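You operate a simulated robot arm through the tools that you are given. There is no shell and no other tool.

You run a simulated robot arm. Do the job below in one go: nothing can be reset, and whatever is moved stays where it is left.

JOB
At the end wall's control box, unlock the roof vent, open it to 1 and run the fan on MID.

Only the result counts: the job must be done as asked and must still hold three seconds after the hand-in. Knocking over, shifting, dropping, spilling or breaking anything else fails it.

ROBOT AND FRAMES
A 6-joint arm with a two-finger gripper on a trunk, on a base that drives. Base frame: it is fixed to the floor where the robot stands at the start and does not move with it; the origin is under the middle of the robot, x ahead of it, y to its left, z up. Readings come in mm, rad, newtons and seconds.
With the tool pointing down near the work surface it reaches from about 140 to 880 mm from the robot's upright axis, wherever it stands. Its first joint turns from -2.897 to 2.897 rad. Places, roughly: blue vent dial [1200, 0, 1100]; fan dial [1100, -100, 1100]; fan switch [1300, 0, 1100]; orange vent lever [1300, -100, 1100]; roof fan [400, 300, 2200]; vent hatch [400, 300, 2400]. Payload 3.43 kg.
The TCP is the grasp point between the finger pads, 20 mm short of the fingertips. In the tool frame z runs along the fingers and y along their closing line. Largest opening 190 mm; the body of the gripper starts 248 mm behind the TCP.
Orientation is that of the tool frame in the base frame, as a unit quaternion [x, y, z, w]. With the fingers straight down and closing along the base's y, the tool's x points along the base's -x, its y along +y and its z along -z.

CONTROLS
- The arm moves only by the tool send_rows. Its arguments are lists of equal length, an entry for each row: "grip": the closure, from 0 (fully open) to 1 (shut); "linear": the shift along the tool's x, y, z in mm, a list of three; "turn": the turn, a rotation vector about the tool's x, y, z in rad, a list of three. In form: {"grip": [grip, ...], "linear": [[x, y, z], ...], "turn": [[ax, ay, az], ...]}. A call has 1 to 20 rows; each row shifts and turns the commanded pose from where the row before left it, along the tool's axes as they then stand. Each row takes 0.2 s and may step no farther than 50 mm and 0.15 rad from the row before; otherwise, or with a gripper value out of range, the whole call is refused. Where a pose cannot be reached the arm comes as near as it can. A force on the tool above 40 N (or 10 N above the force at the start of the call, whichever is more), or a blocked arm, ends the call early, and 0.2 s more pass. The fingers move at their own pace (about 45 mm/s each) and stop on an object; they squeeze with about 37 N. The grip force told is the motor's: it shows also when the fingers shut on nothing. Time passes only in rows, and 0.2 s behind the last, so rows that do not move let the fingers close. The reply holds the time, the measured pose of the TCP, the force on the tool along the base axes, the opening and the grip force, in the units named above and with some noise, with the torque about the TCP (base axes, N m) and any sound that the robot's microphone picked up.
- Cameras (640 x 400 px; columns grow to the right, rows downward): "scene" is now at [33.7, 181.1, 1326]; the picture's right is [-0.22, -0.97, 0.00], its down [-0.26, 0.06, -0.97] and it looks along [0.94, -0.21, -0.26] (base axes); focal length 257 px, centre (320, 200). "wrist" rides on the gripper at [70, -8, -288] in the tool frame; the picture's right is [0.12, 0.99, 0.00], its down [-0.96, 0.12, -0.25] and it looks along [-0.25, 0.03, 0.97] (tool axes); focal length 261 px, centre (320, 200). There is no depth. A picture from a camera that has moved, and an enlarged one, comes with that camera's place and axes in the base frame and with its lens.
- get_image(camera): a new picture of that camera. It takes no simulated time.
- move_column(by): slides the trunk up (or, below 0, down) by that many mm; the arm and the scene camera ride with it, the base frame stays. It gives what a move gives, with no picture.
- drive_base(legs): drives the robot by 1 to 6 legs, each [ahead, turn to the left] in mm and rad, along the robot's own axes; the way and the turn of a leg run together, so that a leg with both is an arc; at most 1500 mm and 3.142 rad a leg. The arm and the cameras ride along, it lands a little off, and it stops where it bumps. It gives what a move gives.
- turn_head(pan, tilt): turns the head with the scene camera to pan (to the left, within 2.705 rad either way) and tilt (down, from -0.506 to 1.204), counted from straight ahead of the robot. It gives what a move gives.
- inspect(camera, box): a new picture of the part [left, top, right, bottom] of that camera's present view, enlarged. It takes no simulated time.
- hand_in(): hands the job in; it is judged then, once.

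Places have to be worked out from the pictures, the camera data and where the tool is seen. Open the gripper and draw the arm clear of the work before you hand the job in, unless the task says otherwise.

The tools are called after ">>>" by a JSON object that holds its "name" and its "arguments". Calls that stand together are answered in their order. send_rows: Moves the arm, as the interface text tells. Its arguments: {"type":"object","properties":{"grip":{"type":"array"},"linear":{"type":"array"},"turn":{"type":"array"}},"required":["grip","linear","turn"]} The other tools are called the same way: move_column (by) slides the trunk up or down; drive_base (legs) drives the base; turn_head (pan, tilt) turns the head that bears the scene camera; get_image (camera) takes a picture; inspect (camera, box) takes an enlarged picture of a part of a camera's view; hand_in () hands the job in.

At the start:

```text
t: 0.0
tcp_pos: [820.0, 144.1, 1000.1]
orientation: [0.0, 1.0, 0.0, -0.001]
force: [0.2, -0.2, 0.2]
torque: [0.0, -0.02, 0.01]
gripper_width: 189.9
gripper_force: 0.0
trunk travel left (down, up): [-100.0, 140.0]
robot x, y, heading: [-0.9, -0.6, 0.004]
head pan, tilt: [-0.223, 0.265]
```

scene: 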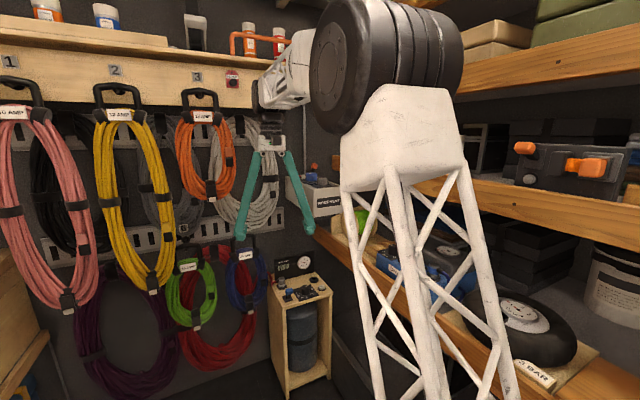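
wrist: 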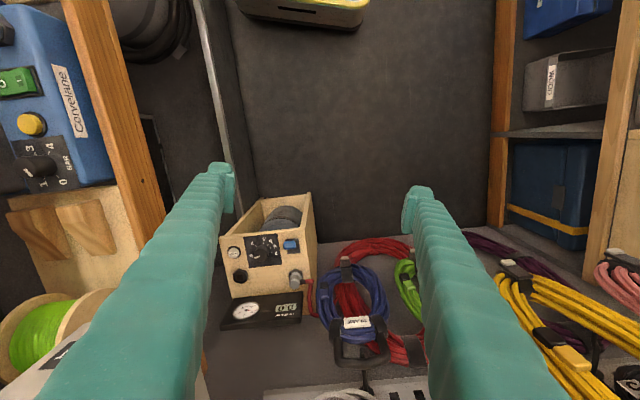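

The scene view shows a van-like interior with a small wooden box with dials on the end wall, low down, and other shelves. I'll take enlarged pictures to find the real control box.

>>> {"name": "inspect", "arguments": {"camera": "scene", "box": [220, 130, 400, 400]}}

>>> {"name": "inspect", "arguments": {"camera": "wrist", "box": [200, 180, 340, 340]}}

>>> {"name": "inspect", "arguments": {"camera": "scene", "box": [0, 0, 320, 130]}}

```text
1.48 times, centred on (310, 265) of scene
camera zoom: at [33.7, 181.1, 1326.0], right [-0.22, -0.97, 0.0], down [-0.26, 0.06, -0.97], along [0.94, -0.21, -0.26], focal length 381 px, centre (335, 104)
```

zoom: 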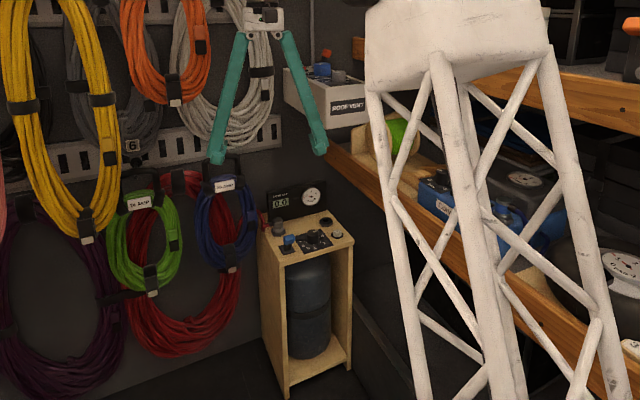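

```text
2.50 times, centred on (270, 260) of wrist
camera zoom: at [750.8, 135.9, 1288.0], right [-0.12, 0.99, 0.0], down [0.96, 0.12, 0.25], along [0.25, 0.03, -0.97], focal length 652 px, centre (445, 50)
```

zoom: 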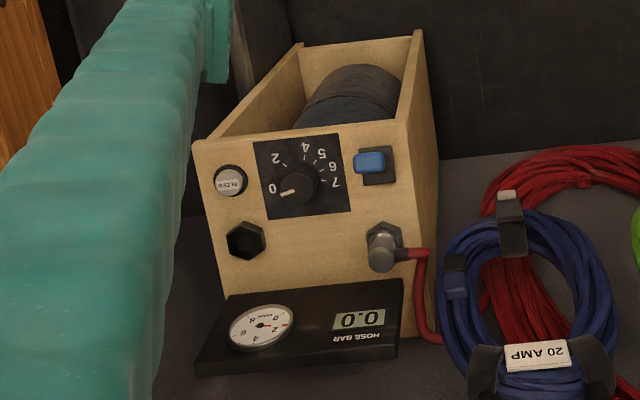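

```text
2.00 times, centred on (160, 65) of scene
camera zoom: at [33.7, 181.1, 1326.0], right [-0.22, -0.97, 0.0], down [-0.26, 0.06, -0.97], along [0.94, -0.21, -0.26], focal length 514 px, centre (640, 470)
```

zoom: 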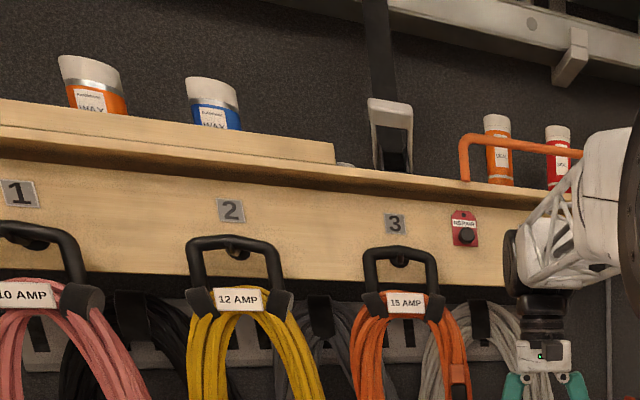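

The box labelled "ROOF VENT" is half hidden behind the arm, around (320,190) in the scene view. I'll enlarge that area.

>>> {"name": "inspect", "arguments": {"camera": "scene", "box": [270, 140, 360, 230]}}

>>> {"name": "inspect", "arguments": {"camera": "scene", "box": [440, 100, 640, 230]}}

```text
4.44 times, centred on (315, 185) of scene
camera zoom: at [33.7, 181.1, 1326.0], right [-0.22, -0.97, 0.0], down [-0.26, 0.06, -0.97], along [0.94, -0.21, -0.26], focal length 1142 px, centre (342, 267)
```

zoom: 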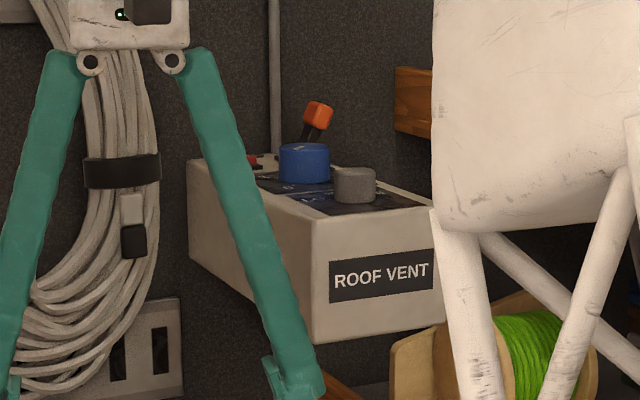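

```text
3.08 times, centred on (540, 165) of scene
camera zoom: at [33.7, 181.1, 1326.0], right [-0.22, -0.97, 0.0], down [-0.26, 0.06, -0.97], along [0.94, -0.21, -0.26], focal length 791 px, centre (-357, 308)
```

zoom: 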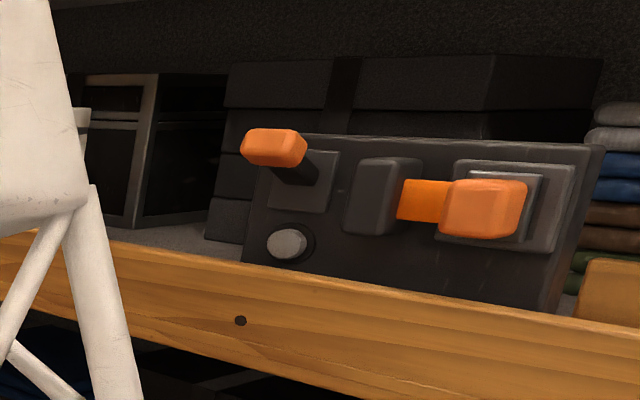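

The ROOF VENT box's top face carries the blue dial, the grey fan dial, a red switch and the orange lever. I'll raise the tool by 250 mm so the wrist camera can look onto the panel and the fingers clear it.

>>> {"name": "send_rows", "arguments": {"grip": [0, 0, 0, 0, 0], "linear": [[0, 0, -50], [0, 0, -50], [0, 0, -50], [0, 0, -50], [0, 0, -50]], "turn": [[0, 0, 0], [0, 0, 0], [0, 0, 0], [0, 0, 0], [0, 0, 0]]}}

```text
t: 1.2
tcp_pos: [809.0, 140.5, 1211.0]
orientation: [0.0, 1.0, 0.0, 0.005]
force: [1.7, -0.6, -0.8]
torque: [-0.07, 0.23, -0.01]
gripper_width: 190.0
gripper_force: 0.1
out of reach, approached as far as the arm can: row 5
trunk travel left (down, up): [-100.0, 140.0]
robot x, y, heading: [-0.4, 2.2, 0.003]
head pan, tilt: [-0.223, 0.265]
```

>>> {"name": "get_image", "arguments": {"camera": "scene"}}

>>> {"name": "get_image", "arguments": {"camera": "wrist"}}

```text
taken
camera scene: at [34.4, 181.2, 1325.8], right [-0.22, -0.97, 0.0], down [-0.26, 0.06, -0.96], along [0.94, -0.21, -0.26], focal length 257 px, centre (320, 200)
```

scene: 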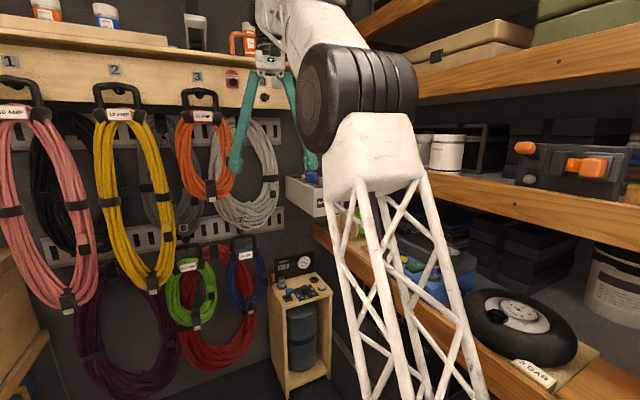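

```text
taken
camera wrist: at [736.1, 131.3, 1498.1], right [-0.12, 0.99, 0.0], down [0.96, 0.11, 0.26], along [0.26, 0.03, -0.97], focal length 261 px, centre (320, 200)
```

wrist: 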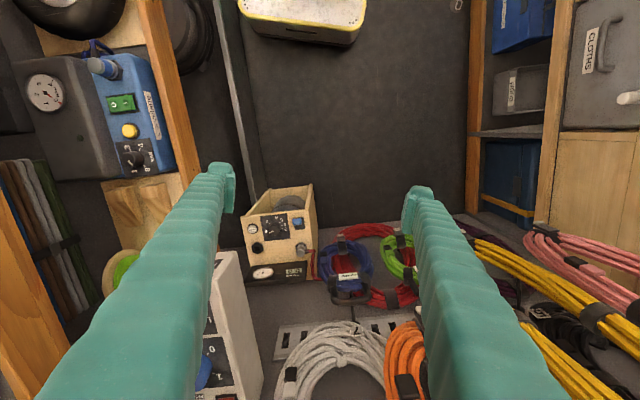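

The panel's box is at the lower left of the wrist view, beyond reach; I judge it at x 1050–1350, y about -50. Before driving forward I'll tilt the head down to check the floor ahead.

>>> {"name": "turn_head", "arguments": {"pan": 0.0, "tilt": 0.95}}

>>> {"name": "get_image", "arguments": {"camera": "scene"}}

```text
t: 2.3
tcp_pos: [807.6, 140.5, 1211.4]
orientation: [-0.001, 1.0, 0.001, 0.006]
force: [-0.2, 0.0, -0.4]
torque: [-0.03, -0.04, 0.01]
gripper_width: 190.1
gripper_force: 0.1
trunk travel left (down, up): [-100.0, 140.0]
robot x, y, heading: [2.1, 1.3, -0.0]
head pan, tilt: [0.0, 0.949]
```

```text
taken
camera scene: at [15.4, 201.8, 1266.8], right [0.0, -1.0, 0.0], down [-0.81, 0.0, -0.58], along [0.58, 0.0, -0.81], focal length 257 px, centre (320, 200)
```

scene: 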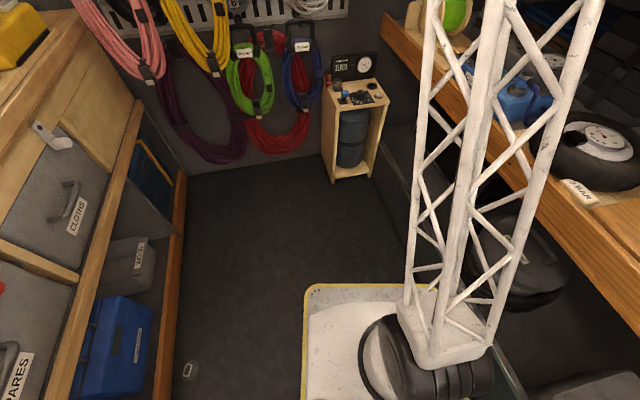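

The room appears turned about +0.22 rad against the robot, and the floor ahead is clear up to the small cabinet at x≈1080. I'll look closer at the right side for clearance of the base.

>>> {"name": "inspect", "arguments": {"camera": "scene", "box": [300, 130, 640, 400]}}

>>> {"name": "turn_head", "arguments": {"pan": -0.7, "tilt": 0.7}}

>>> {"name": "get_image", "arguments": {"camera": "scene"}}

```text
1.48 times, centred on (470, 265) of scene
camera zoom: at [15.4, 201.8, 1266.8], right [0.0, -1.0, 0.0], down [-0.81, 0.0, -0.58], along [0.58, 0.0, -0.81], focal length 381 px, centre (98, 104)
```

zoom: 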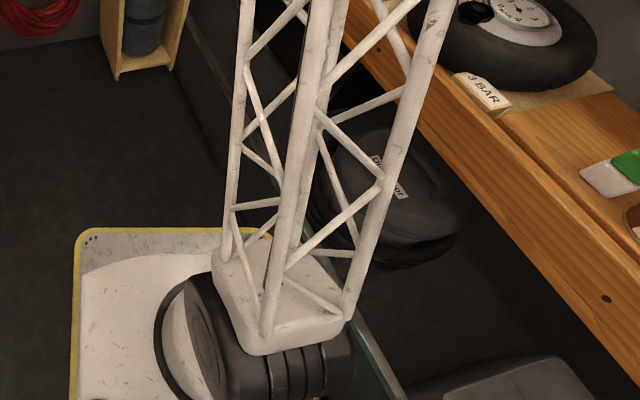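

```text
t: 3.3
tcp_pos: [808.8, 140.6, 1210.7]
orientation: [0.0, 1.0, 0.001, 0.006]
force: [0.5, 0.4, 0.1]
torque: [0.01, 0.02, -0.03]
gripper_width: 190.1
gripper_force: 0.1
trunk travel left (down, up): [-100.0, 140.0]
robot x, y, heading: [-0.5, 4.0, 0.003]
head pan, tilt: [-0.7, 0.7]
```

```text
taken
camera scene: at [7.6, 147.1, 1286.5], right [-0.64, -0.77, 0.0], down [-0.49, 0.41, -0.76], along [0.59, -0.49, -0.64], focal length 257 px, centre (320, 200)
```

scene: 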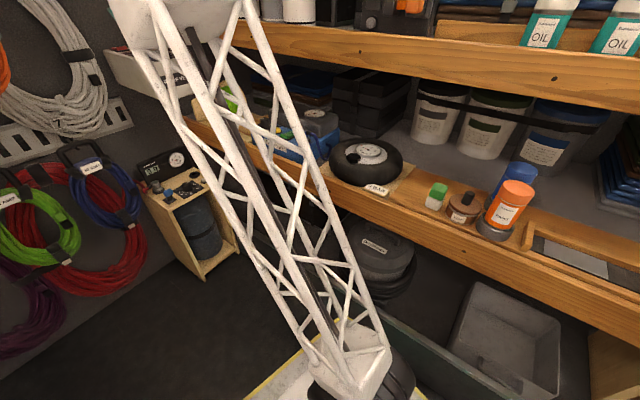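

The right shelf edge and a floor lip run slanted beside the robot, so I'll turn the base left by 0.22 rad to line up with the room before driving.

>>> {"name": "drive_base", "arguments": {"legs": [[0, 0.22]]}}

>>> {"name": "turn_head", "arguments": {"pan": -0.1, "tilt": 0.2}}

>>> {"name": "get_image", "arguments": {"camera": "scene"}}

>>> {"name": "get_image", "arguments": {"camera": "wrist"}}

```text
t: 4.6
tcp_pos: [757.9, 315.3, 1211.5]
orientation: [-0.111, 0.994, 0.001, 0.006]
force: [-0.2, -1.0, -0.3]
torque: [0.0, 0.02, 0.0]
gripper_width: 190.0
gripper_force: 0.0
trunk travel left (down, up): [-100.0, 140.0]
robot x, y, heading: [-0.9, -1.2, 0.222]
head pan, tilt: [-0.7, 0.7]
```

```text
t: 5.6
tcp_pos: [757.8, 314.5, 1212.3]
orientation: [-0.111, 0.994, 0.002, 0.007]
force: [-0.8, 0.9, 0.6]
torque: [0.0, -0.01, 0.01]
gripper_width: 190.0
gripper_force: 0.0
trunk travel left (down, up): [-100.0, 140.0]
robot x, y, heading: [1.8, 1.2, 0.216]
head pan, tilt: [-0.099, 0.201]
```

```text
taken
camera scene: at [-7.3, 195.1, 1331.9], right [0.12, -0.99, 0.0], down [-0.2, -0.02, -0.98], along [0.97, 0.12, -0.2], focal length 257 px, centre (320, 200)
```

scene: 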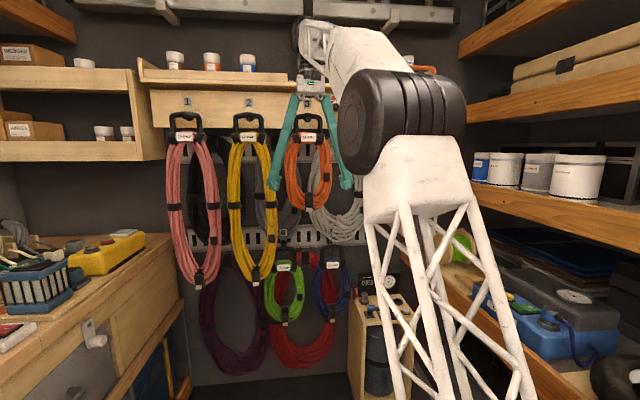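

```text
taken
camera wrist: at [687.7, 289.9, 1498.9], right [-0.34, 0.94, 0.0], down [0.91, 0.32, 0.26], along [0.24, 0.09, -0.97], focal length 261 px, centre (320, 200)
```

wrist: 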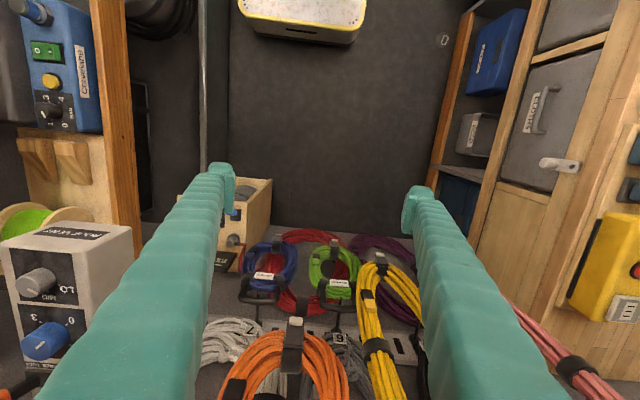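

The wrist view now shows the panel at lower left: grey fan dial and blue vent dial. I'll enlarge it.

>>> {"name": "inspect", "arguments": {"camera": "wrist", "box": [0, 200, 160, 400]}}

>>> {"name": "inspect", "arguments": {"camera": "scene", "box": [260, 0, 480, 140]}}

```text
2.00 times, centred on (80, 300) of wrist
camera zoom: at [687.7, 289.9, 1498.9], right [-0.34, 0.94, 0.0], down [0.91, 0.32, 0.26], along [0.24, 0.09, -0.97], focal length 521 px, centre (800, 0)
```

zoom: 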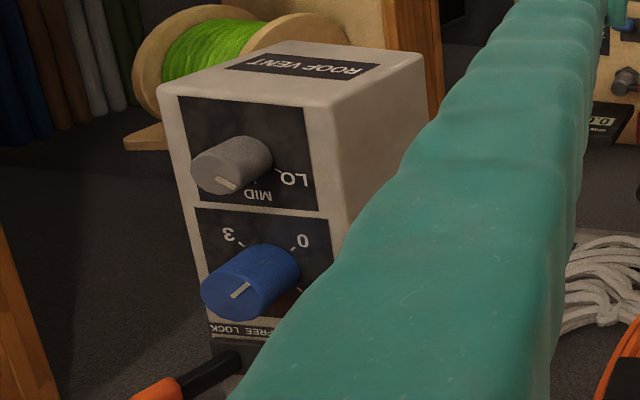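

```text
2.86 times, centred on (370, 70) of scene
camera zoom: at [-7.3, 195.1, 1331.9], right [0.12, -0.99, 0.0], down [-0.2, -0.02, -0.98], along [0.97, 0.12, -0.2], focal length 734 px, centre (177, 571)
```

zoom: 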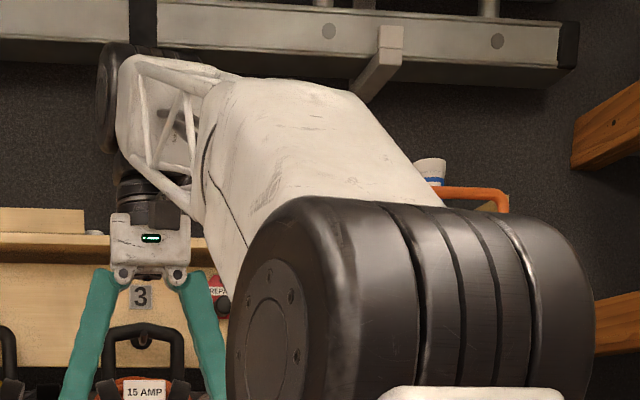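

The panel carries LO/MID labels around the fan dial, 0…3 around the blue dial, and FREE/LOCK by the orange lever. I'll retract the tool 350 mm towards the robot so the base can drive nearer without the arm touching the end wall.

>>> {"name": "send_rows", "arguments": {"grip": [0, 0, 0, 0, 0, 0, 0], "linear": [[50, 0, 0], [50, 0, 0], [50, 0, 0], [50, 0, 0], [50, 0, 0], [50, 0, 0], [50, 0, 0]], "turn": [[0, 0, 0], [0, 0, 0], [0, 0, 0], [0, 0, 0], [0, 0, 0], [0, 0, 0], [0, 0, 0]]}}

>>> {"name": "move_column", "arguments": {"by": 140}}

>>> {"name": "get_image", "arguments": {"camera": "scene"}}

>>> {"name": "get_image", "arguments": {"camera": "wrist"}}

```text
t: 7.2
tcp_pos: [412.7, 238.0, 1204.5]
orientation: [-0.111, 0.994, 0.001, 0.005]
force: [1.0, 0.7, -1.0]
torque: [-0.18, 0.3, 0.01]
gripper_width: 190.2
gripper_force: 0.1
trunk travel left (down, up): [-100.0, 140.0]
robot x, y, heading: [-0.0, -0.3, 0.225]
head pan, tilt: [-0.099, 0.201]
```

```text
t: 8.8
tcp_pos: [413.6, 236.4, 1346.5]
orientation: [-0.111, 0.994, 0.001, 0.006]
force: [0.4, 0.2, 0.5]
torque: [-0.02, -0.01, -0.04]
gripper_width: 190.1
gripper_force: 0.1
trunk travel left (down, up): [-240.0, 0.0]
robot x, y, heading: [-0.5, -1.7, 0.219]
head pan, tilt: [-0.099, 0.201]
```

```text
taken
camera scene: at [-7.4, 195.1, 1471.9], right [0.12, -0.99, 0.0], down [-0.2, -0.02, -0.98], along [0.97, 0.12, -0.2], focal length 257 px, centre (320, 200)
```

scene: 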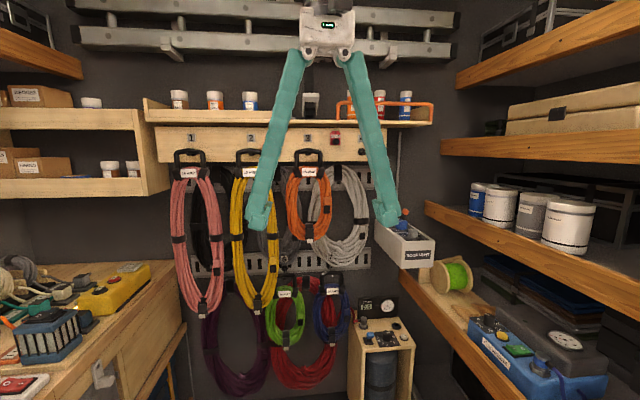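

```text
taken
camera wrist: at [343.1, 211.9, 1633.2], right [-0.34, 0.94, 0.0], down [0.91, 0.32, 0.26], along [0.24, 0.09, -0.97], focal length 261 px, centre (320, 200)
```

wrist: 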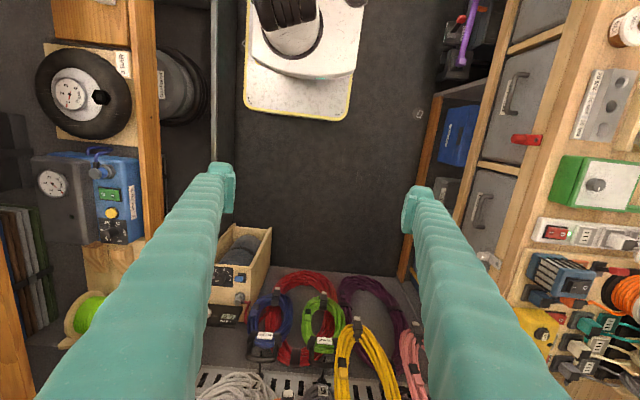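

Now the box is visible from the head camera past the right finger. I'll enlarge it.

>>> {"name": "inspect", "arguments": {"camera": "scene", "box": [360, 190, 450, 280]}}

>>> {"name": "inspect", "arguments": {"camera": "scene", "box": [320, 60, 480, 170]}}

```text
4.44 times, centred on (405, 235) of scene
camera zoom: at [-7.4, 195.1, 1471.9], right [0.12, -0.99, 0.0], down [-0.2, -0.02, -0.98], along [0.97, 0.12, -0.2], focal length 1142 px, centre (-58, 44)
```

zoom: 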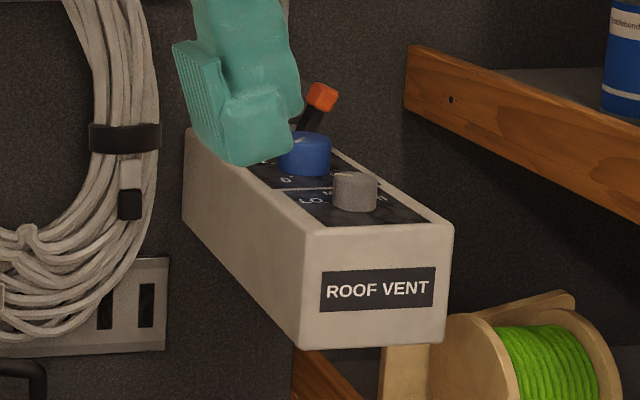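

```text
3.64 times, centred on (400, 115) of scene
camera zoom: at [-7.4, 195.1, 1471.9], right [0.12, -0.99, 0.0], down [-0.2, -0.02, -0.98], along [0.97, 0.12, -0.2], focal length 935 px, centre (29, 509)
```

zoom: 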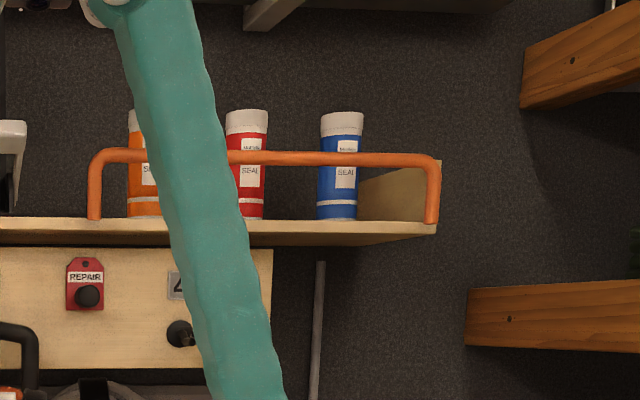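

I've triangulated blue dial top ≈[1183,-43,1131], fan dial top ≈[1072,-68,1128], and a shelf with an orange rail overhangs the box at z≈1550–1580, so I'll have to work with the tool tilted. I'll drive about 450 mm ahead with a slight shift to the left.

>>> {"name": "drive_base", "arguments": {"legs": [[225, 0.25], [225, -0.25]]}}

>>> {"name": "turn_head", "arguments": {"pan": -0.5, "tilt": 0.4}}

>>> {"name": "get_image", "arguments": {"camera": "scene"}}

>>> {"name": "get_image", "arguments": {"camera": "wrist"}}

```text
t: 11.9
tcp_pos: [843.7, 395.9, 1346.5]
orientation: [-0.111, 0.994, 0.001, 0.006]
force: [-0.3, 0.1, 0.2]
torque: [0.04, -0.01, 0.01]
gripper_width: 190.2
gripper_force: 0.1
trunk travel left (down, up): [-240.0, 0.0]
robot x, y, heading: [433.6, 158.0, 0.226]
head pan, tilt: [-0.099, 0.201]
```

```text
t: 12.8
tcp_pos: [844.5, 394.0, 1346.1]
orientation: [-0.111, 0.994, 0.002, 0.006]
force: [-0.8, -0.3, 0.2]
torque: [0.0, 0.01, 0.01]
gripper_width: 190.2
gripper_force: 0.1
trunk travel left (down, up): [-240.0, 0.0]
robot x, y, heading: [431.3, 156.0, 0.223]
head pan, tilt: [-0.499, 0.4]
```

```text
taken
camera scene: at [420.8, 315.3, 1453.5], right [-0.27, -0.96, 0.0], down [-0.37, 0.11, -0.92], along [0.89, -0.25, -0.39], focal length 257 px, centre (320, 200)
```

scene: 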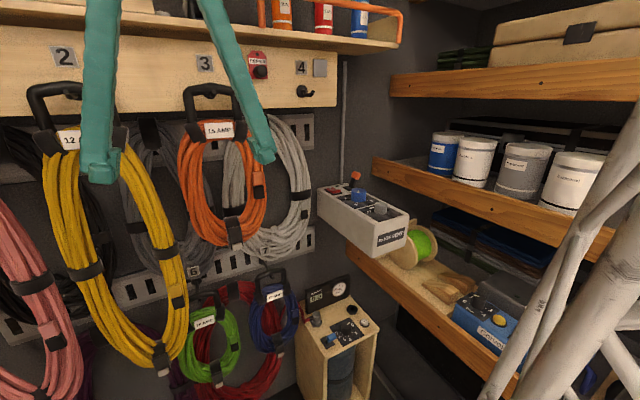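

```text
taken
camera wrist: at [774.6, 369.3, 1633.3], right [-0.34, 0.94, 0.0], down [0.91, 0.32, 0.26], along [0.24, 0.09, -0.97], focal length 261 px, centre (320, 200)
```

wrist: 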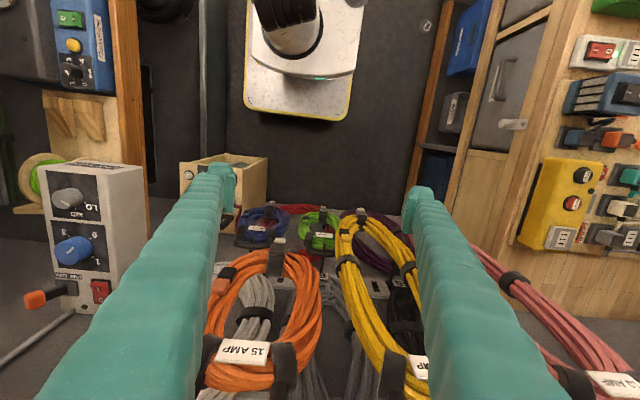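

Good, the whole panel is now seen by both cameras. I'll enlarge both.

>>> {"name": "inspect", "arguments": {"camera": "scene", "box": [310, 165, 420, 255]}}

>>> {"name": "inspect", "arguments": {"camera": "wrist", "box": [0, 150, 160, 340]}}

```text
4.44 times, centred on (365, 210) of scene
camera zoom: at [420.8, 315.3, 1453.5], right [-0.27, -0.96, 0.0], down [-0.37, 0.11, -0.92], along [0.89, -0.25, -0.39], focal length 1142 px, centre (120, 156)
```

zoom: 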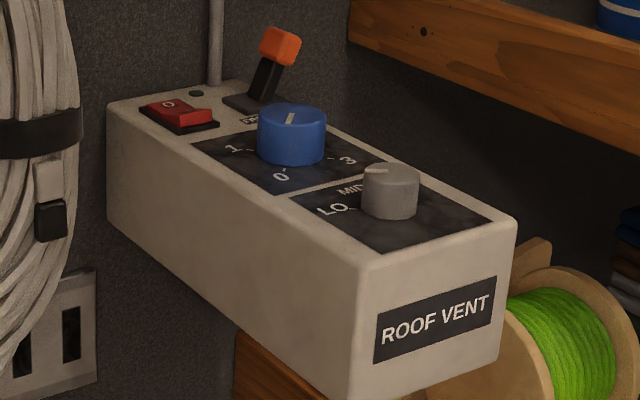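

```text
2.11 times, centred on (80, 245) of wrist
camera zoom: at [774.6, 369.3, 1633.3], right [-0.34, 0.94, 0.0], down [0.91, 0.32, 0.26], along [0.24, 0.09, -0.97], focal length 549 px, centre (825, 105)
```

zoom: 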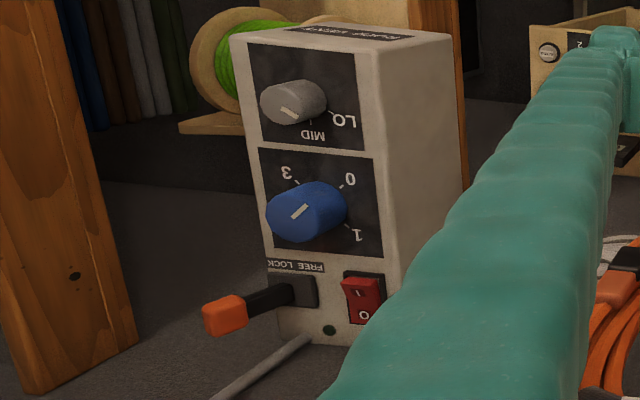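

The lever leans to the LOCK side (right), the red rocker is the fan switch, and the dials' markers need a closer look. I'll zoom in more.

>>> {"name": "inspect", "arguments": {"camera": "scene", "box": [345, 185, 385, 210]}}

>>> {"name": "inspect", "arguments": {"camera": "scene", "box": [375, 195, 415, 220]}}

>>> {"name": "inspect", "arguments": {"camera": "wrist", "box": [40, 170, 120, 220]}}

>>> {"name": "inspect", "arguments": {"camera": "wrist", "box": [40, 220, 120, 270]}}

>>> {"name": "inspect", "arguments": {"camera": "wrist", "box": [20, 260, 130, 330]}}

>>> {"name": "inspect", "arguments": {"camera": "scene", "box": [325, 165, 385, 205]}}

```text
16.00 times, centred on (365, 198) of scene
camera zoom: at [420.8, 315.3, 1453.5], right [-0.27, -0.96, 0.0], down [-0.37, 0.11, -0.92], along [0.89, -0.25, -0.39], focal length 4112 px, centre (-400, 240)
```

zoom: 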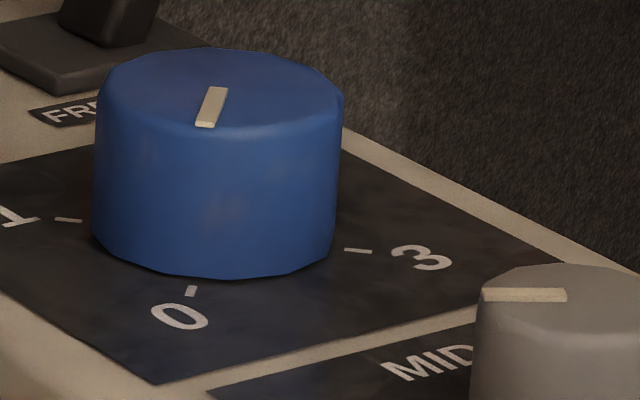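

```text
16.00 times, centred on (395, 208) of scene
camera zoom: at [420.8, 315.3, 1453.5], right [-0.27, -0.96, 0.0], down [-0.37, 0.11, -0.92], along [0.89, -0.25, -0.39], focal length 4112 px, centre (-880, 80)
```

zoom: 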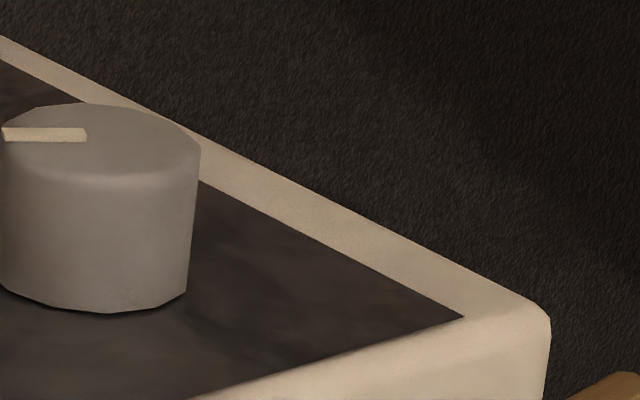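

```text
8.00 times, centred on (80, 195) of wrist
camera zoom: at [774.6, 369.3, 1633.3], right [-0.34, 0.94, 0.0], down [0.91, 0.32, 0.26], along [0.24, 0.09, -0.97], focal length 2085 px, centre (2240, 240)
```

zoom: 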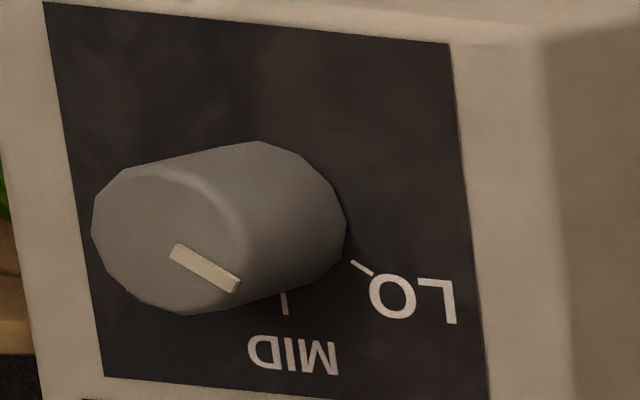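

```text
8.00 times, centred on (80, 245) of wrist
camera zoom: at [774.6, 369.3, 1633.3], right [-0.34, 0.94, 0.0], down [0.91, 0.32, 0.26], along [0.24, 0.09, -0.97], focal length 2085 px, centre (2240, -160)
```

zoom: 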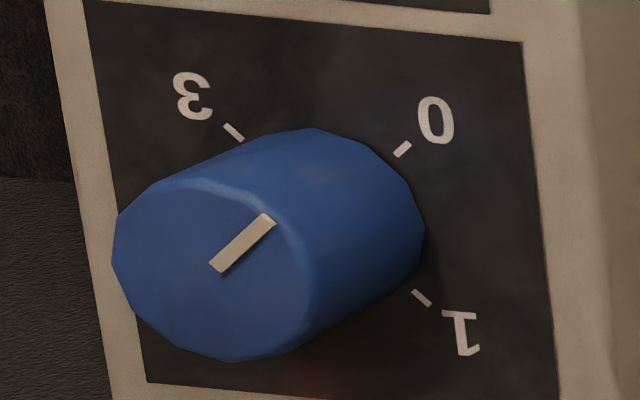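

```text
5.71 times, centred on (75, 295) of wrist
camera zoom: at [774.6, 369.3, 1633.3], right [-0.34, 0.94, 0.0], down [0.91, 0.32, 0.26], along [0.24, 0.09, -0.97], focal length 1489 px, centre (1720, -343)
```

zoom: 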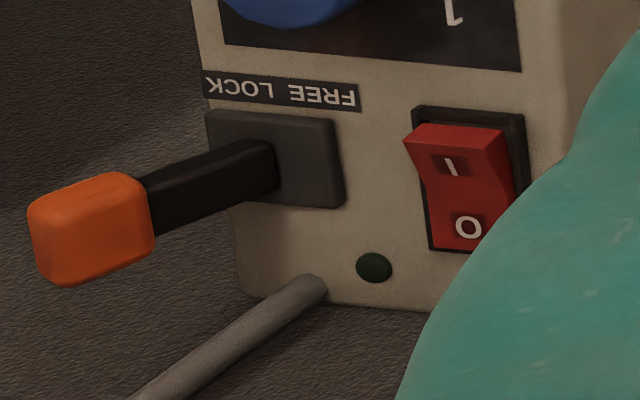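

```text
10.00 times, centred on (355, 185) of scene
camera zoom: at [420.8, 315.3, 1453.5], right [-0.27, -0.96, 0.0], down [-0.37, 0.11, -0.92], along [0.89, -0.25, -0.39], focal length 2570 px, centre (-30, 350)
```

zoom: 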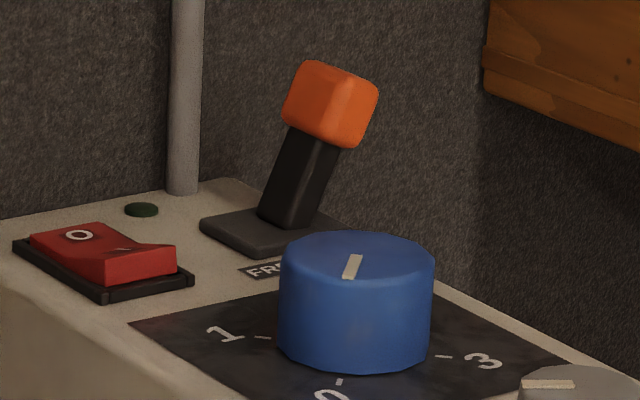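

Blue dial points at 0, fan dial at LO, rocker is on O (I side raised, near the robot), lever knob ≈[1304,-80,1153] leaning to LOCK. I'll close the gripper to about 60 mm, tilt the tool forward by 0.6 rad while moving ahead (to stay under the overhanging shelf later), then yaw right by 0.4.

>>> {"name": "send_rows", "arguments": {"grip": [0.684, 0.684, 0.684, 0.684, 0.684, 0.684, 0.684], "linear": [[-35, 0, 0], [-34.6, 0, 5.2], [-33.4, 0, 10.3], [-31.5, 0, 15.2], [0, 0, 0], [0, 0, 0], [0, 0, 0]], "turn": [[0, -0.15, 0], [0, -0.15, 0], [0, -0.15, 0], [0, -0.15, 0], [0.0753, 0, 0.11], [0.0753, 0, 0.11], [0.0753, 0, 0.11]]}}

>>> {"name": "get_image", "arguments": {"camera": "scene"}}

>>> {"name": "get_image", "arguments": {"camera": "wrist"}}

```text
t: 14.4
tcp_pos: [980.4, 425.2, 1347.5]
orientation: [0.086, 0.95, -0.023, 0.299]
force: [-1.0, -0.5, 0.1]
torque: [0.08, -0.03, 0.07]
gripper_width: 60.0
gripper_force: 0.2
trunk travel left (down, up): [-240.0, 0.0]
robot x, y, heading: [433.7, 155.6, 0.228]
head pan, tilt: [-0.499, 0.4]
```

```text
taken
camera scene: at [420.5, 315.1, 1453.4], right [-0.27, -0.96, 0.0], down [-0.37, 0.11, -0.92], along [0.89, -0.25, -0.39], focal length 257 px, centre (320, 200)
```

scene: 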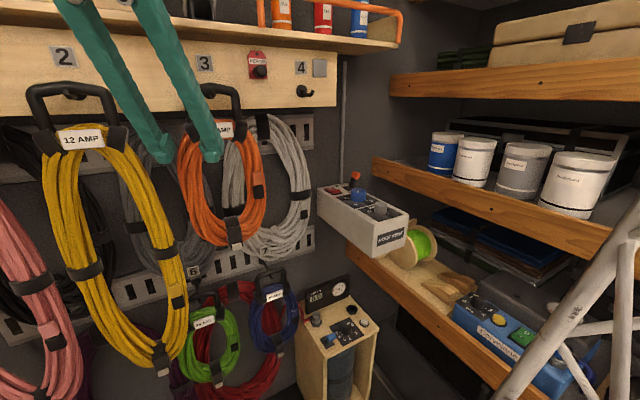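

```text
taken
camera wrist: at [759.9, 455.1, 1544.0], right [0.08, 0.99, -0.06], down [0.66, -0.01, 0.76], along [0.75, -0.1, -0.65], focal length 261 px, centre (320, 200)
```

wrist: 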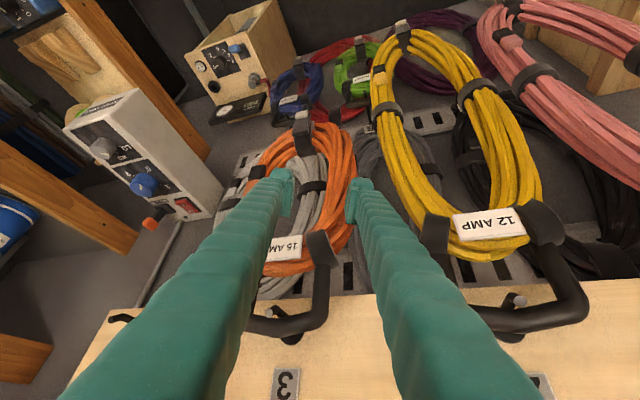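

The tool is tilted as planned. Now I'll carry it right, to above the fan dial near [1050,-60,1320], for a close wrist picture.

>>> {"name": "send_rows", "arguments": {"grip": [0.684, 0.684, 0.684, 0.684, 0.684, 0.684, 0.684, 0.684, 0.684, 0.684, 0.684], "linear": [[-10.3, -42.3, 9.8], [-10.3, -42.3, 9.8], [-10.3, -42.3, 9.8], [-10.3, -42.3, 9.8], [-10.3, -42.3, 9.8], [-10.3, -42.3, 9.8], [-10.3, -42.3, 9.8], [-10.3, -42.3, 9.8], [-10.3, -42.3, 9.8], [-10.3, -42.3, 9.8], [-10.3, -42.3, 9.8]], "turn": [[0, 0, 0], [0, 0, 0], [0, 0, 0], [0, 0, 0], [0, 0, 0], [0, 0, 0], [0, 0, 0], [0, 0, 0], [0, 0, 0], [0, 0, 0], [0, 0, 0]]}}

>>> {"name": "get_image", "arguments": {"camera": "scene"}}

>>> {"name": "get_image", "arguments": {"camera": "wrist"}}

```text
t: 16.8
tcp_pos: [1051.8, -59.9, 1319.6]
orientation: [0.085, 0.95, -0.022, 0.299]
force: [-1.1, -1.0, -0.5]
torque: [0.23, -0.09, 0.18]
gripper_width: 60.1
gripper_force: 0.1
trunk travel left (down, up): [-240.0, 0.0]
robot x, y, heading: [435.5, 162.8, 0.222]
head pan, tilt: [-0.499, 0.4]
```

```text
taken
camera scene: at [403.0, 395.7, 1442.9], right [0.61, -0.79, 0.0], down [-0.39, -0.3, -0.87], along [0.69, 0.53, -0.49], focal length 257 px, centre (320, 200)
```

scene: 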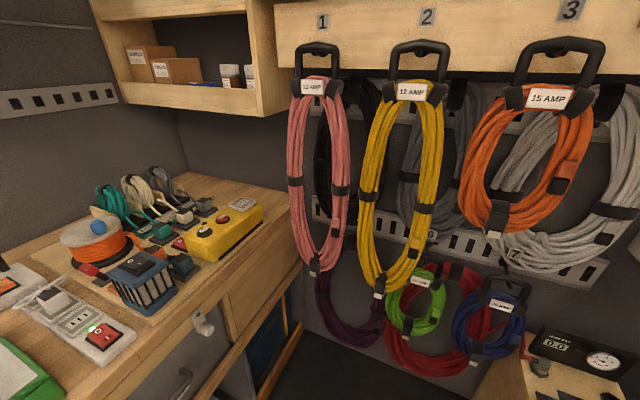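

```text
taken
camera wrist: at [831.1, -30.3, 1515.8], right [0.08, 1.0, -0.06], down [0.66, 0.0, 0.76], along [0.75, -0.1, -0.65], focal length 261 px, centre (320, 200)
```

wrist: 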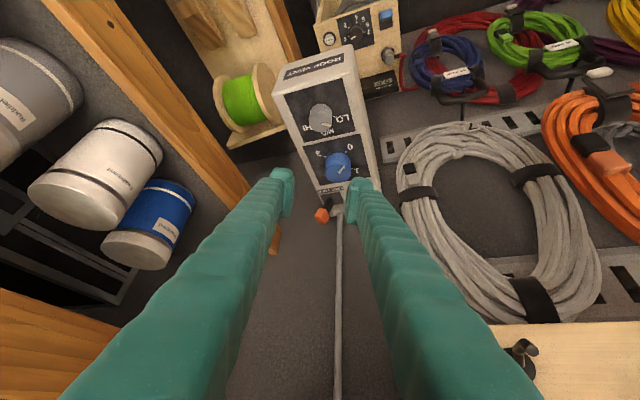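

The wrist view shows the box well, but the head camera has been displaced (it now looks left although it reports pan -0.499). I'll command the head back towards the box and look.

>>> {"name": "turn_head", "arguments": {"pan": -0.45, "tilt": 0.35}}

>>> {"name": "get_image", "arguments": {"camera": "scene"}}

>>> {"name": "inspect", "arguments": {"camera": "wrist", "box": [270, 40, 410, 230]}}

```text
t: 17.4
tcp_pos: [1053.5, -57.3, 1319.9]
orientation: [0.083, 0.951, -0.022, 0.298]
force: [0.1, 0.2, 0.1]
torque: [0.01, 0.0, 0.01]
gripper_width: 59.8
gripper_force: 0.1
trunk travel left (down, up): [-240.0, 0.0]
robot x, y, heading: [432.7, 159.7, 0.219]
head pan, tilt: [-0.45, 0.351]
```

```text
taken
camera scene: at [404.6, 394.3, 1443.3], right [0.59, -0.8, 0.0], down [-0.39, -0.29, -0.87], along [0.7, 0.52, -0.49], focal length 257 px, centre (320, 200)
```

scene: 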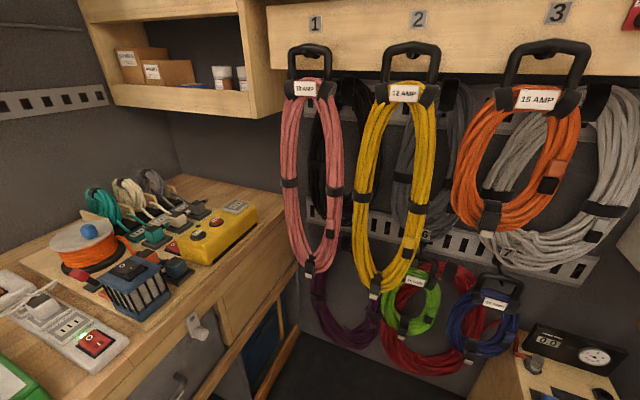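

```text
2.11 times, centred on (340, 135) of wrist
camera zoom: at [833.0, -29.1, 1515.6], right [0.07, 1.0, -0.06], down [0.66, 0.0, 0.75], along [0.75, -0.1, -0.65], focal length 549 px, centre (278, 337)
```

zoom: 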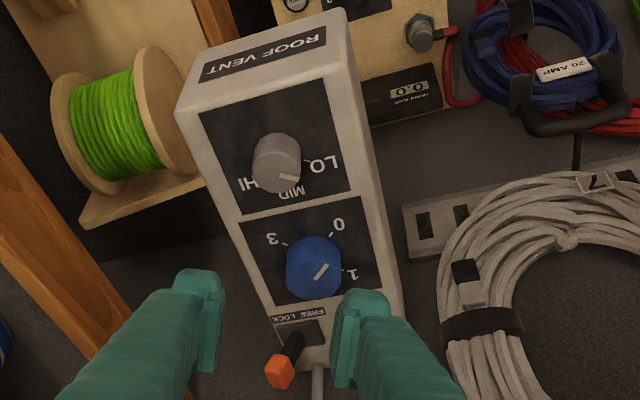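

The head is evidently held off by the folded arm. Standing further back lets the arm work more stretched out and free the head, so I'll back the base up by 150 mm and extend the arm forward by about as much.

>>> {"name": "drive_base", "arguments": {"legs": [[-150, 0]]}}

>>> {"name": "send_rows", "arguments": {"grip": [0.684, 0.684, 0.684, 0.684], "linear": [[-38, 3.5, 18], [-38, 3.5, 18], [-38, 3.5, 18], [-38, 3.5, 18]], "turn": [[0, 0, 0], [0, 0, 0], [0, 0, 0], [0, 0, 0]]}}

>>> {"name": "turn_head", "arguments": {"pan": -0.4, "tilt": 0.35}}

>>> {"name": "get_image", "arguments": {"camera": "scene"}}

>>> {"name": "get_image", "arguments": {"camera": "wrist"}}

```text
t: 18.8
tcp_pos: [906.4, -92.5, 1319.0]
orientation: [0.085, 0.95, -0.023, 0.299]
force: [-0.3, 1.2, -0.2]
torque: [-0.01, -0.01, -0.03]
gripper_width: 59.8
gripper_force: 0.1
trunk travel left (down, up): [-240.0, 0.0]
robot x, y, heading: [286.6, 121.8, 0.223]
head pan, tilt: [-0.45, 0.351]
```

```text
t: 19.8
tcp_pos: [1072.6, -108.9, 1350.6]
orientation: [0.085, 0.95, -0.023, 0.3]
force: [-0.7, 0.3, 0.9]
torque: [-0.01, -0.12, -0.01]
gripper_width: 60.3
gripper_force: 0.1
trunk travel left (down, up): [-240.0, 0.0]
robot x, y, heading: [286.4, 128.8, 0.222]
head pan, tilt: [-0.45, 0.351]
```

```text
t: 20.4
tcp_pos: [1071.3, -108.4, 1349.1]
orientation: [0.085, 0.95, -0.022, 0.3]
force: [0.5, 0.0, -0.6]
torque: [0.04, 0.0, 0.0]
gripper_width: 59.9
gripper_force: 0.0
trunk travel left (down, up): [-240.0, 0.0]
robot x, y, heading: [282.6, 125.1, 0.222]
head pan, tilt: [-0.4, 0.351]
```

```text
taken
camera scene: at [278.2, 290.9, 1458.0], right [-0.18, -0.98, 0.0], down [-0.34, 0.06, -0.94], along [0.92, -0.16, -0.34], focal length 257 px, centre (320, 200)
```

scene: 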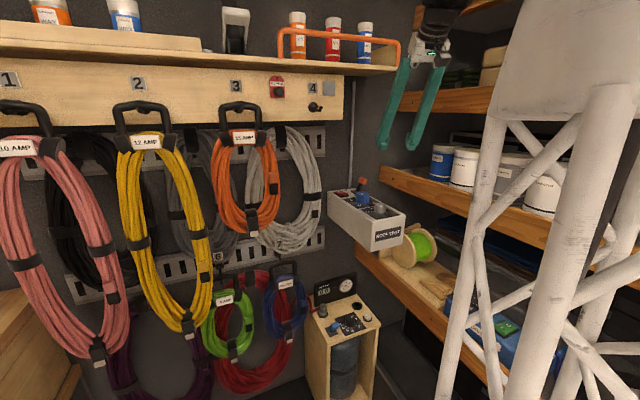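

```text
taken
camera wrist: at [852.1, -79.9, 1544.8], right [0.08, 1.0, -0.06], down [0.66, -0.01, 0.75], along [0.75, -0.1, -0.65], focal length 261 px, centre (320, 200)
```

wrist: 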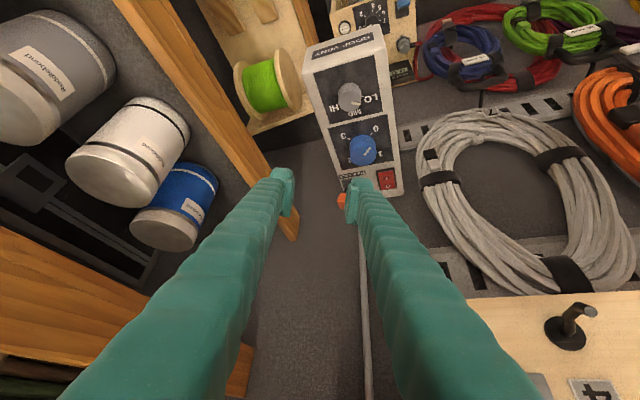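

The head is free again and sees the box, with the gripper hovering in front of it. I'll enlarge both views of the panel to refine the lever position.

>>> {"name": "inspect", "arguments": {"camera": "wrist", "box": [300, 130, 420, 210]}}

>>> {"name": "inspect", "arguments": {"camera": "scene", "box": [320, 165, 410, 225]}}

>>> {"name": "inspect", "arguments": {"camera": "scene", "box": [360, 0, 500, 190]}}

```text
5.00 times, centred on (360, 170) of wrist
camera zoom: at [852.1, -79.9, 1544.8], right [0.08, 1.0, -0.06], down [0.66, -0.01, 0.75], along [0.75, -0.1, -0.65], focal length 1303 px, centre (120, 350)
```

zoom: 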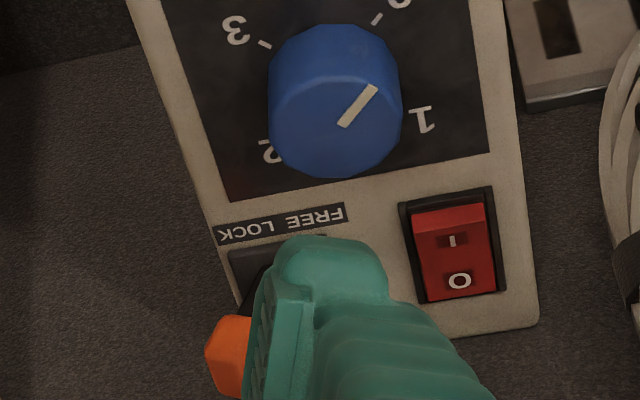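

```text
6.67 times, centred on (365, 195) of scene
camera zoom: at [278.2, 290.9, 1458.0], right [-0.18, -0.98, 0.0], down [-0.34, 0.06, -0.94], along [0.92, -0.16, -0.34], focal length 1713 px, centre (20, 233)
```

zoom: 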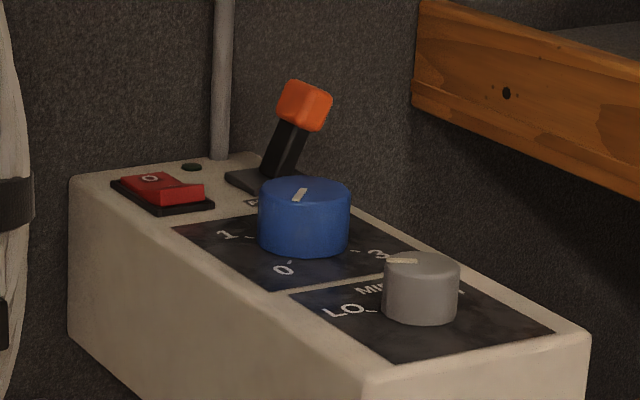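

```text
2.11 times, centred on (430, 95) of scene
camera zoom: at [278.2, 290.9, 1458.0], right [-0.18, -0.98, 0.0], down [-0.34, 0.06, -0.94], along [0.92, -0.16, -0.34], focal length 541 px, centre (88, 421)
```

zoom: 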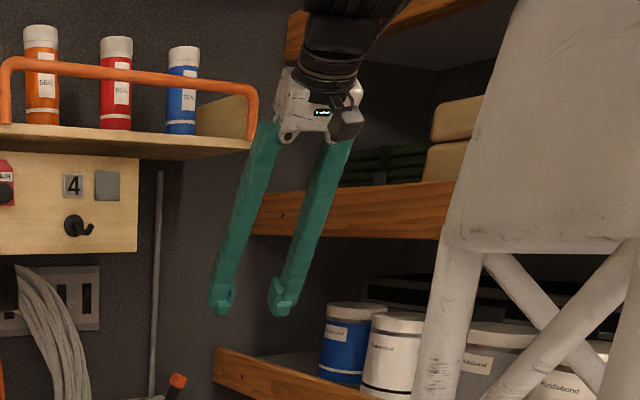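

Refined: blue dial top ≈[1187,-43,1133], lever knob centre ≈[1305,-81,1154], conduit behind it at x≈1366. I'll open to ~70 mm and move to a standoff 120 mm back along the tool axis from the lever knob.

>>> {"name": "send_rows", "arguments": {"grip": [0.632, 0.632, 0.632, 0.632, 0.632], "linear": [[-14.5, 13.1, 33.9], [-14.5, 13.1, 33.9], [-14.5, 13.1, 33.9], [-14.5, 13.1, 33.9], [-14.5, 13.1, 33.9]], "turn": [[0, 0, 0], [0, 0, 0], [0, 0, 0], [0, 0, 0], [0, 0, 0]]}}

>>> {"name": "get_image", "arguments": {"camera": "scene"}}

>>> {"name": "get_image", "arguments": {"camera": "wrist"}}

```text
t: 21.6
tcp_pos: [1238.3, -70.9, 1251.1]
orientation: [0.086, 0.95, -0.023, 0.301]
force: [-0.6, 0.0, -0.5]
torque: [0.03, -0.05, 0.04]
gripper_width: 69.7
gripper_force: 0.1
trunk travel left (down, up): [-240.0, 0.0]
robot x, y, heading: [290.0, 124.2, 0.221]
head pan, tilt: [-0.4, 0.351]
```

```text
taken
camera scene: at [277.6, 290.8, 1458.0], right [-0.18, -0.98, 0.0], down [-0.34, 0.06, -0.94], along [0.92, -0.16, -0.34], focal length 257 px, centre (320, 200)
```

scene: 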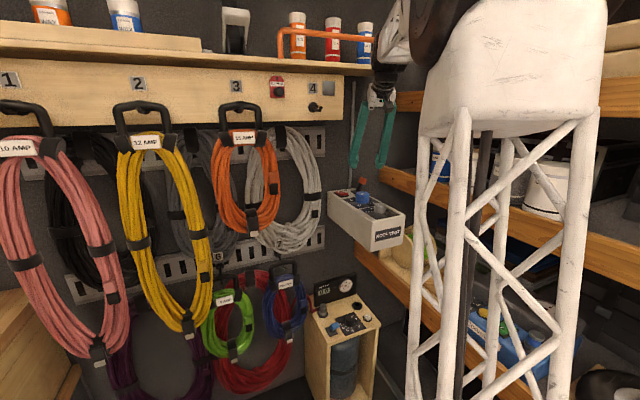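

```text
taken
camera wrist: at [1017.3, -40.9, 1446.8], right [0.08, 0.99, -0.06], down [0.65, -0.01, 0.76], along [0.75, -0.1, -0.65], focal length 261 px, centre (320, 200)
```

wrist: 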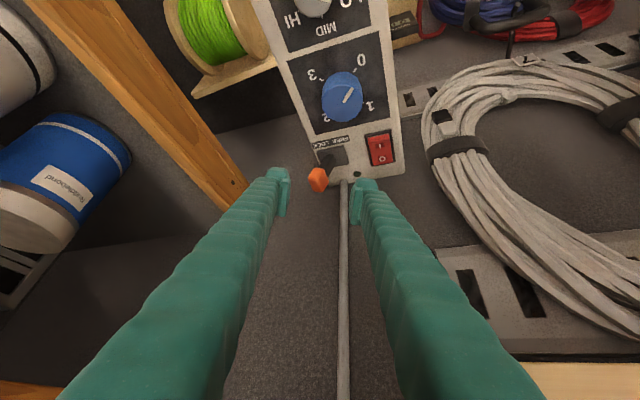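

The lever knob appears exactly on the tool's axis between the fingertips (expected pixel about (320,179) for 120 mm ahead). I'll zoom for a final check.

>>> {"name": "inspect", "arguments": {"camera": "wrist", "box": [270, 110, 410, 210]}}

>>> {"name": "inspect", "arguments": {"camera": "scene", "box": [320, 80, 420, 220]}}

```text
4.00 times, centred on (340, 160) of wrist
camera zoom: at [1017.3, -40.9, 1446.8], right [0.08, 0.99, -0.06], down [0.65, -0.01, 0.76], along [0.75, -0.1, -0.65], focal length 1043 px, centre (240, 360)
```

zoom: 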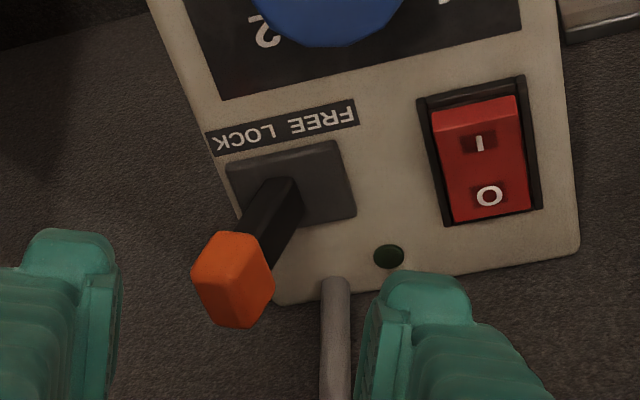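

```text
2.86 times, centred on (370, 150) of scene
camera zoom: at [277.6, 290.8, 1458.0], right [-0.18, -0.98, 0.0], down [-0.34, 0.06, -0.94], along [0.92, -0.16, -0.34], focal length 734 px, centre (177, 343)
```

zoom: 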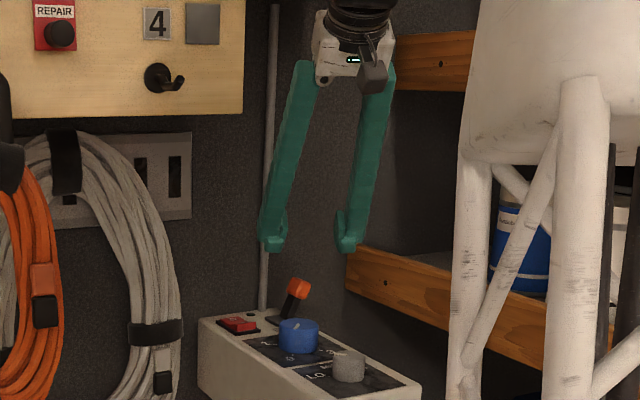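

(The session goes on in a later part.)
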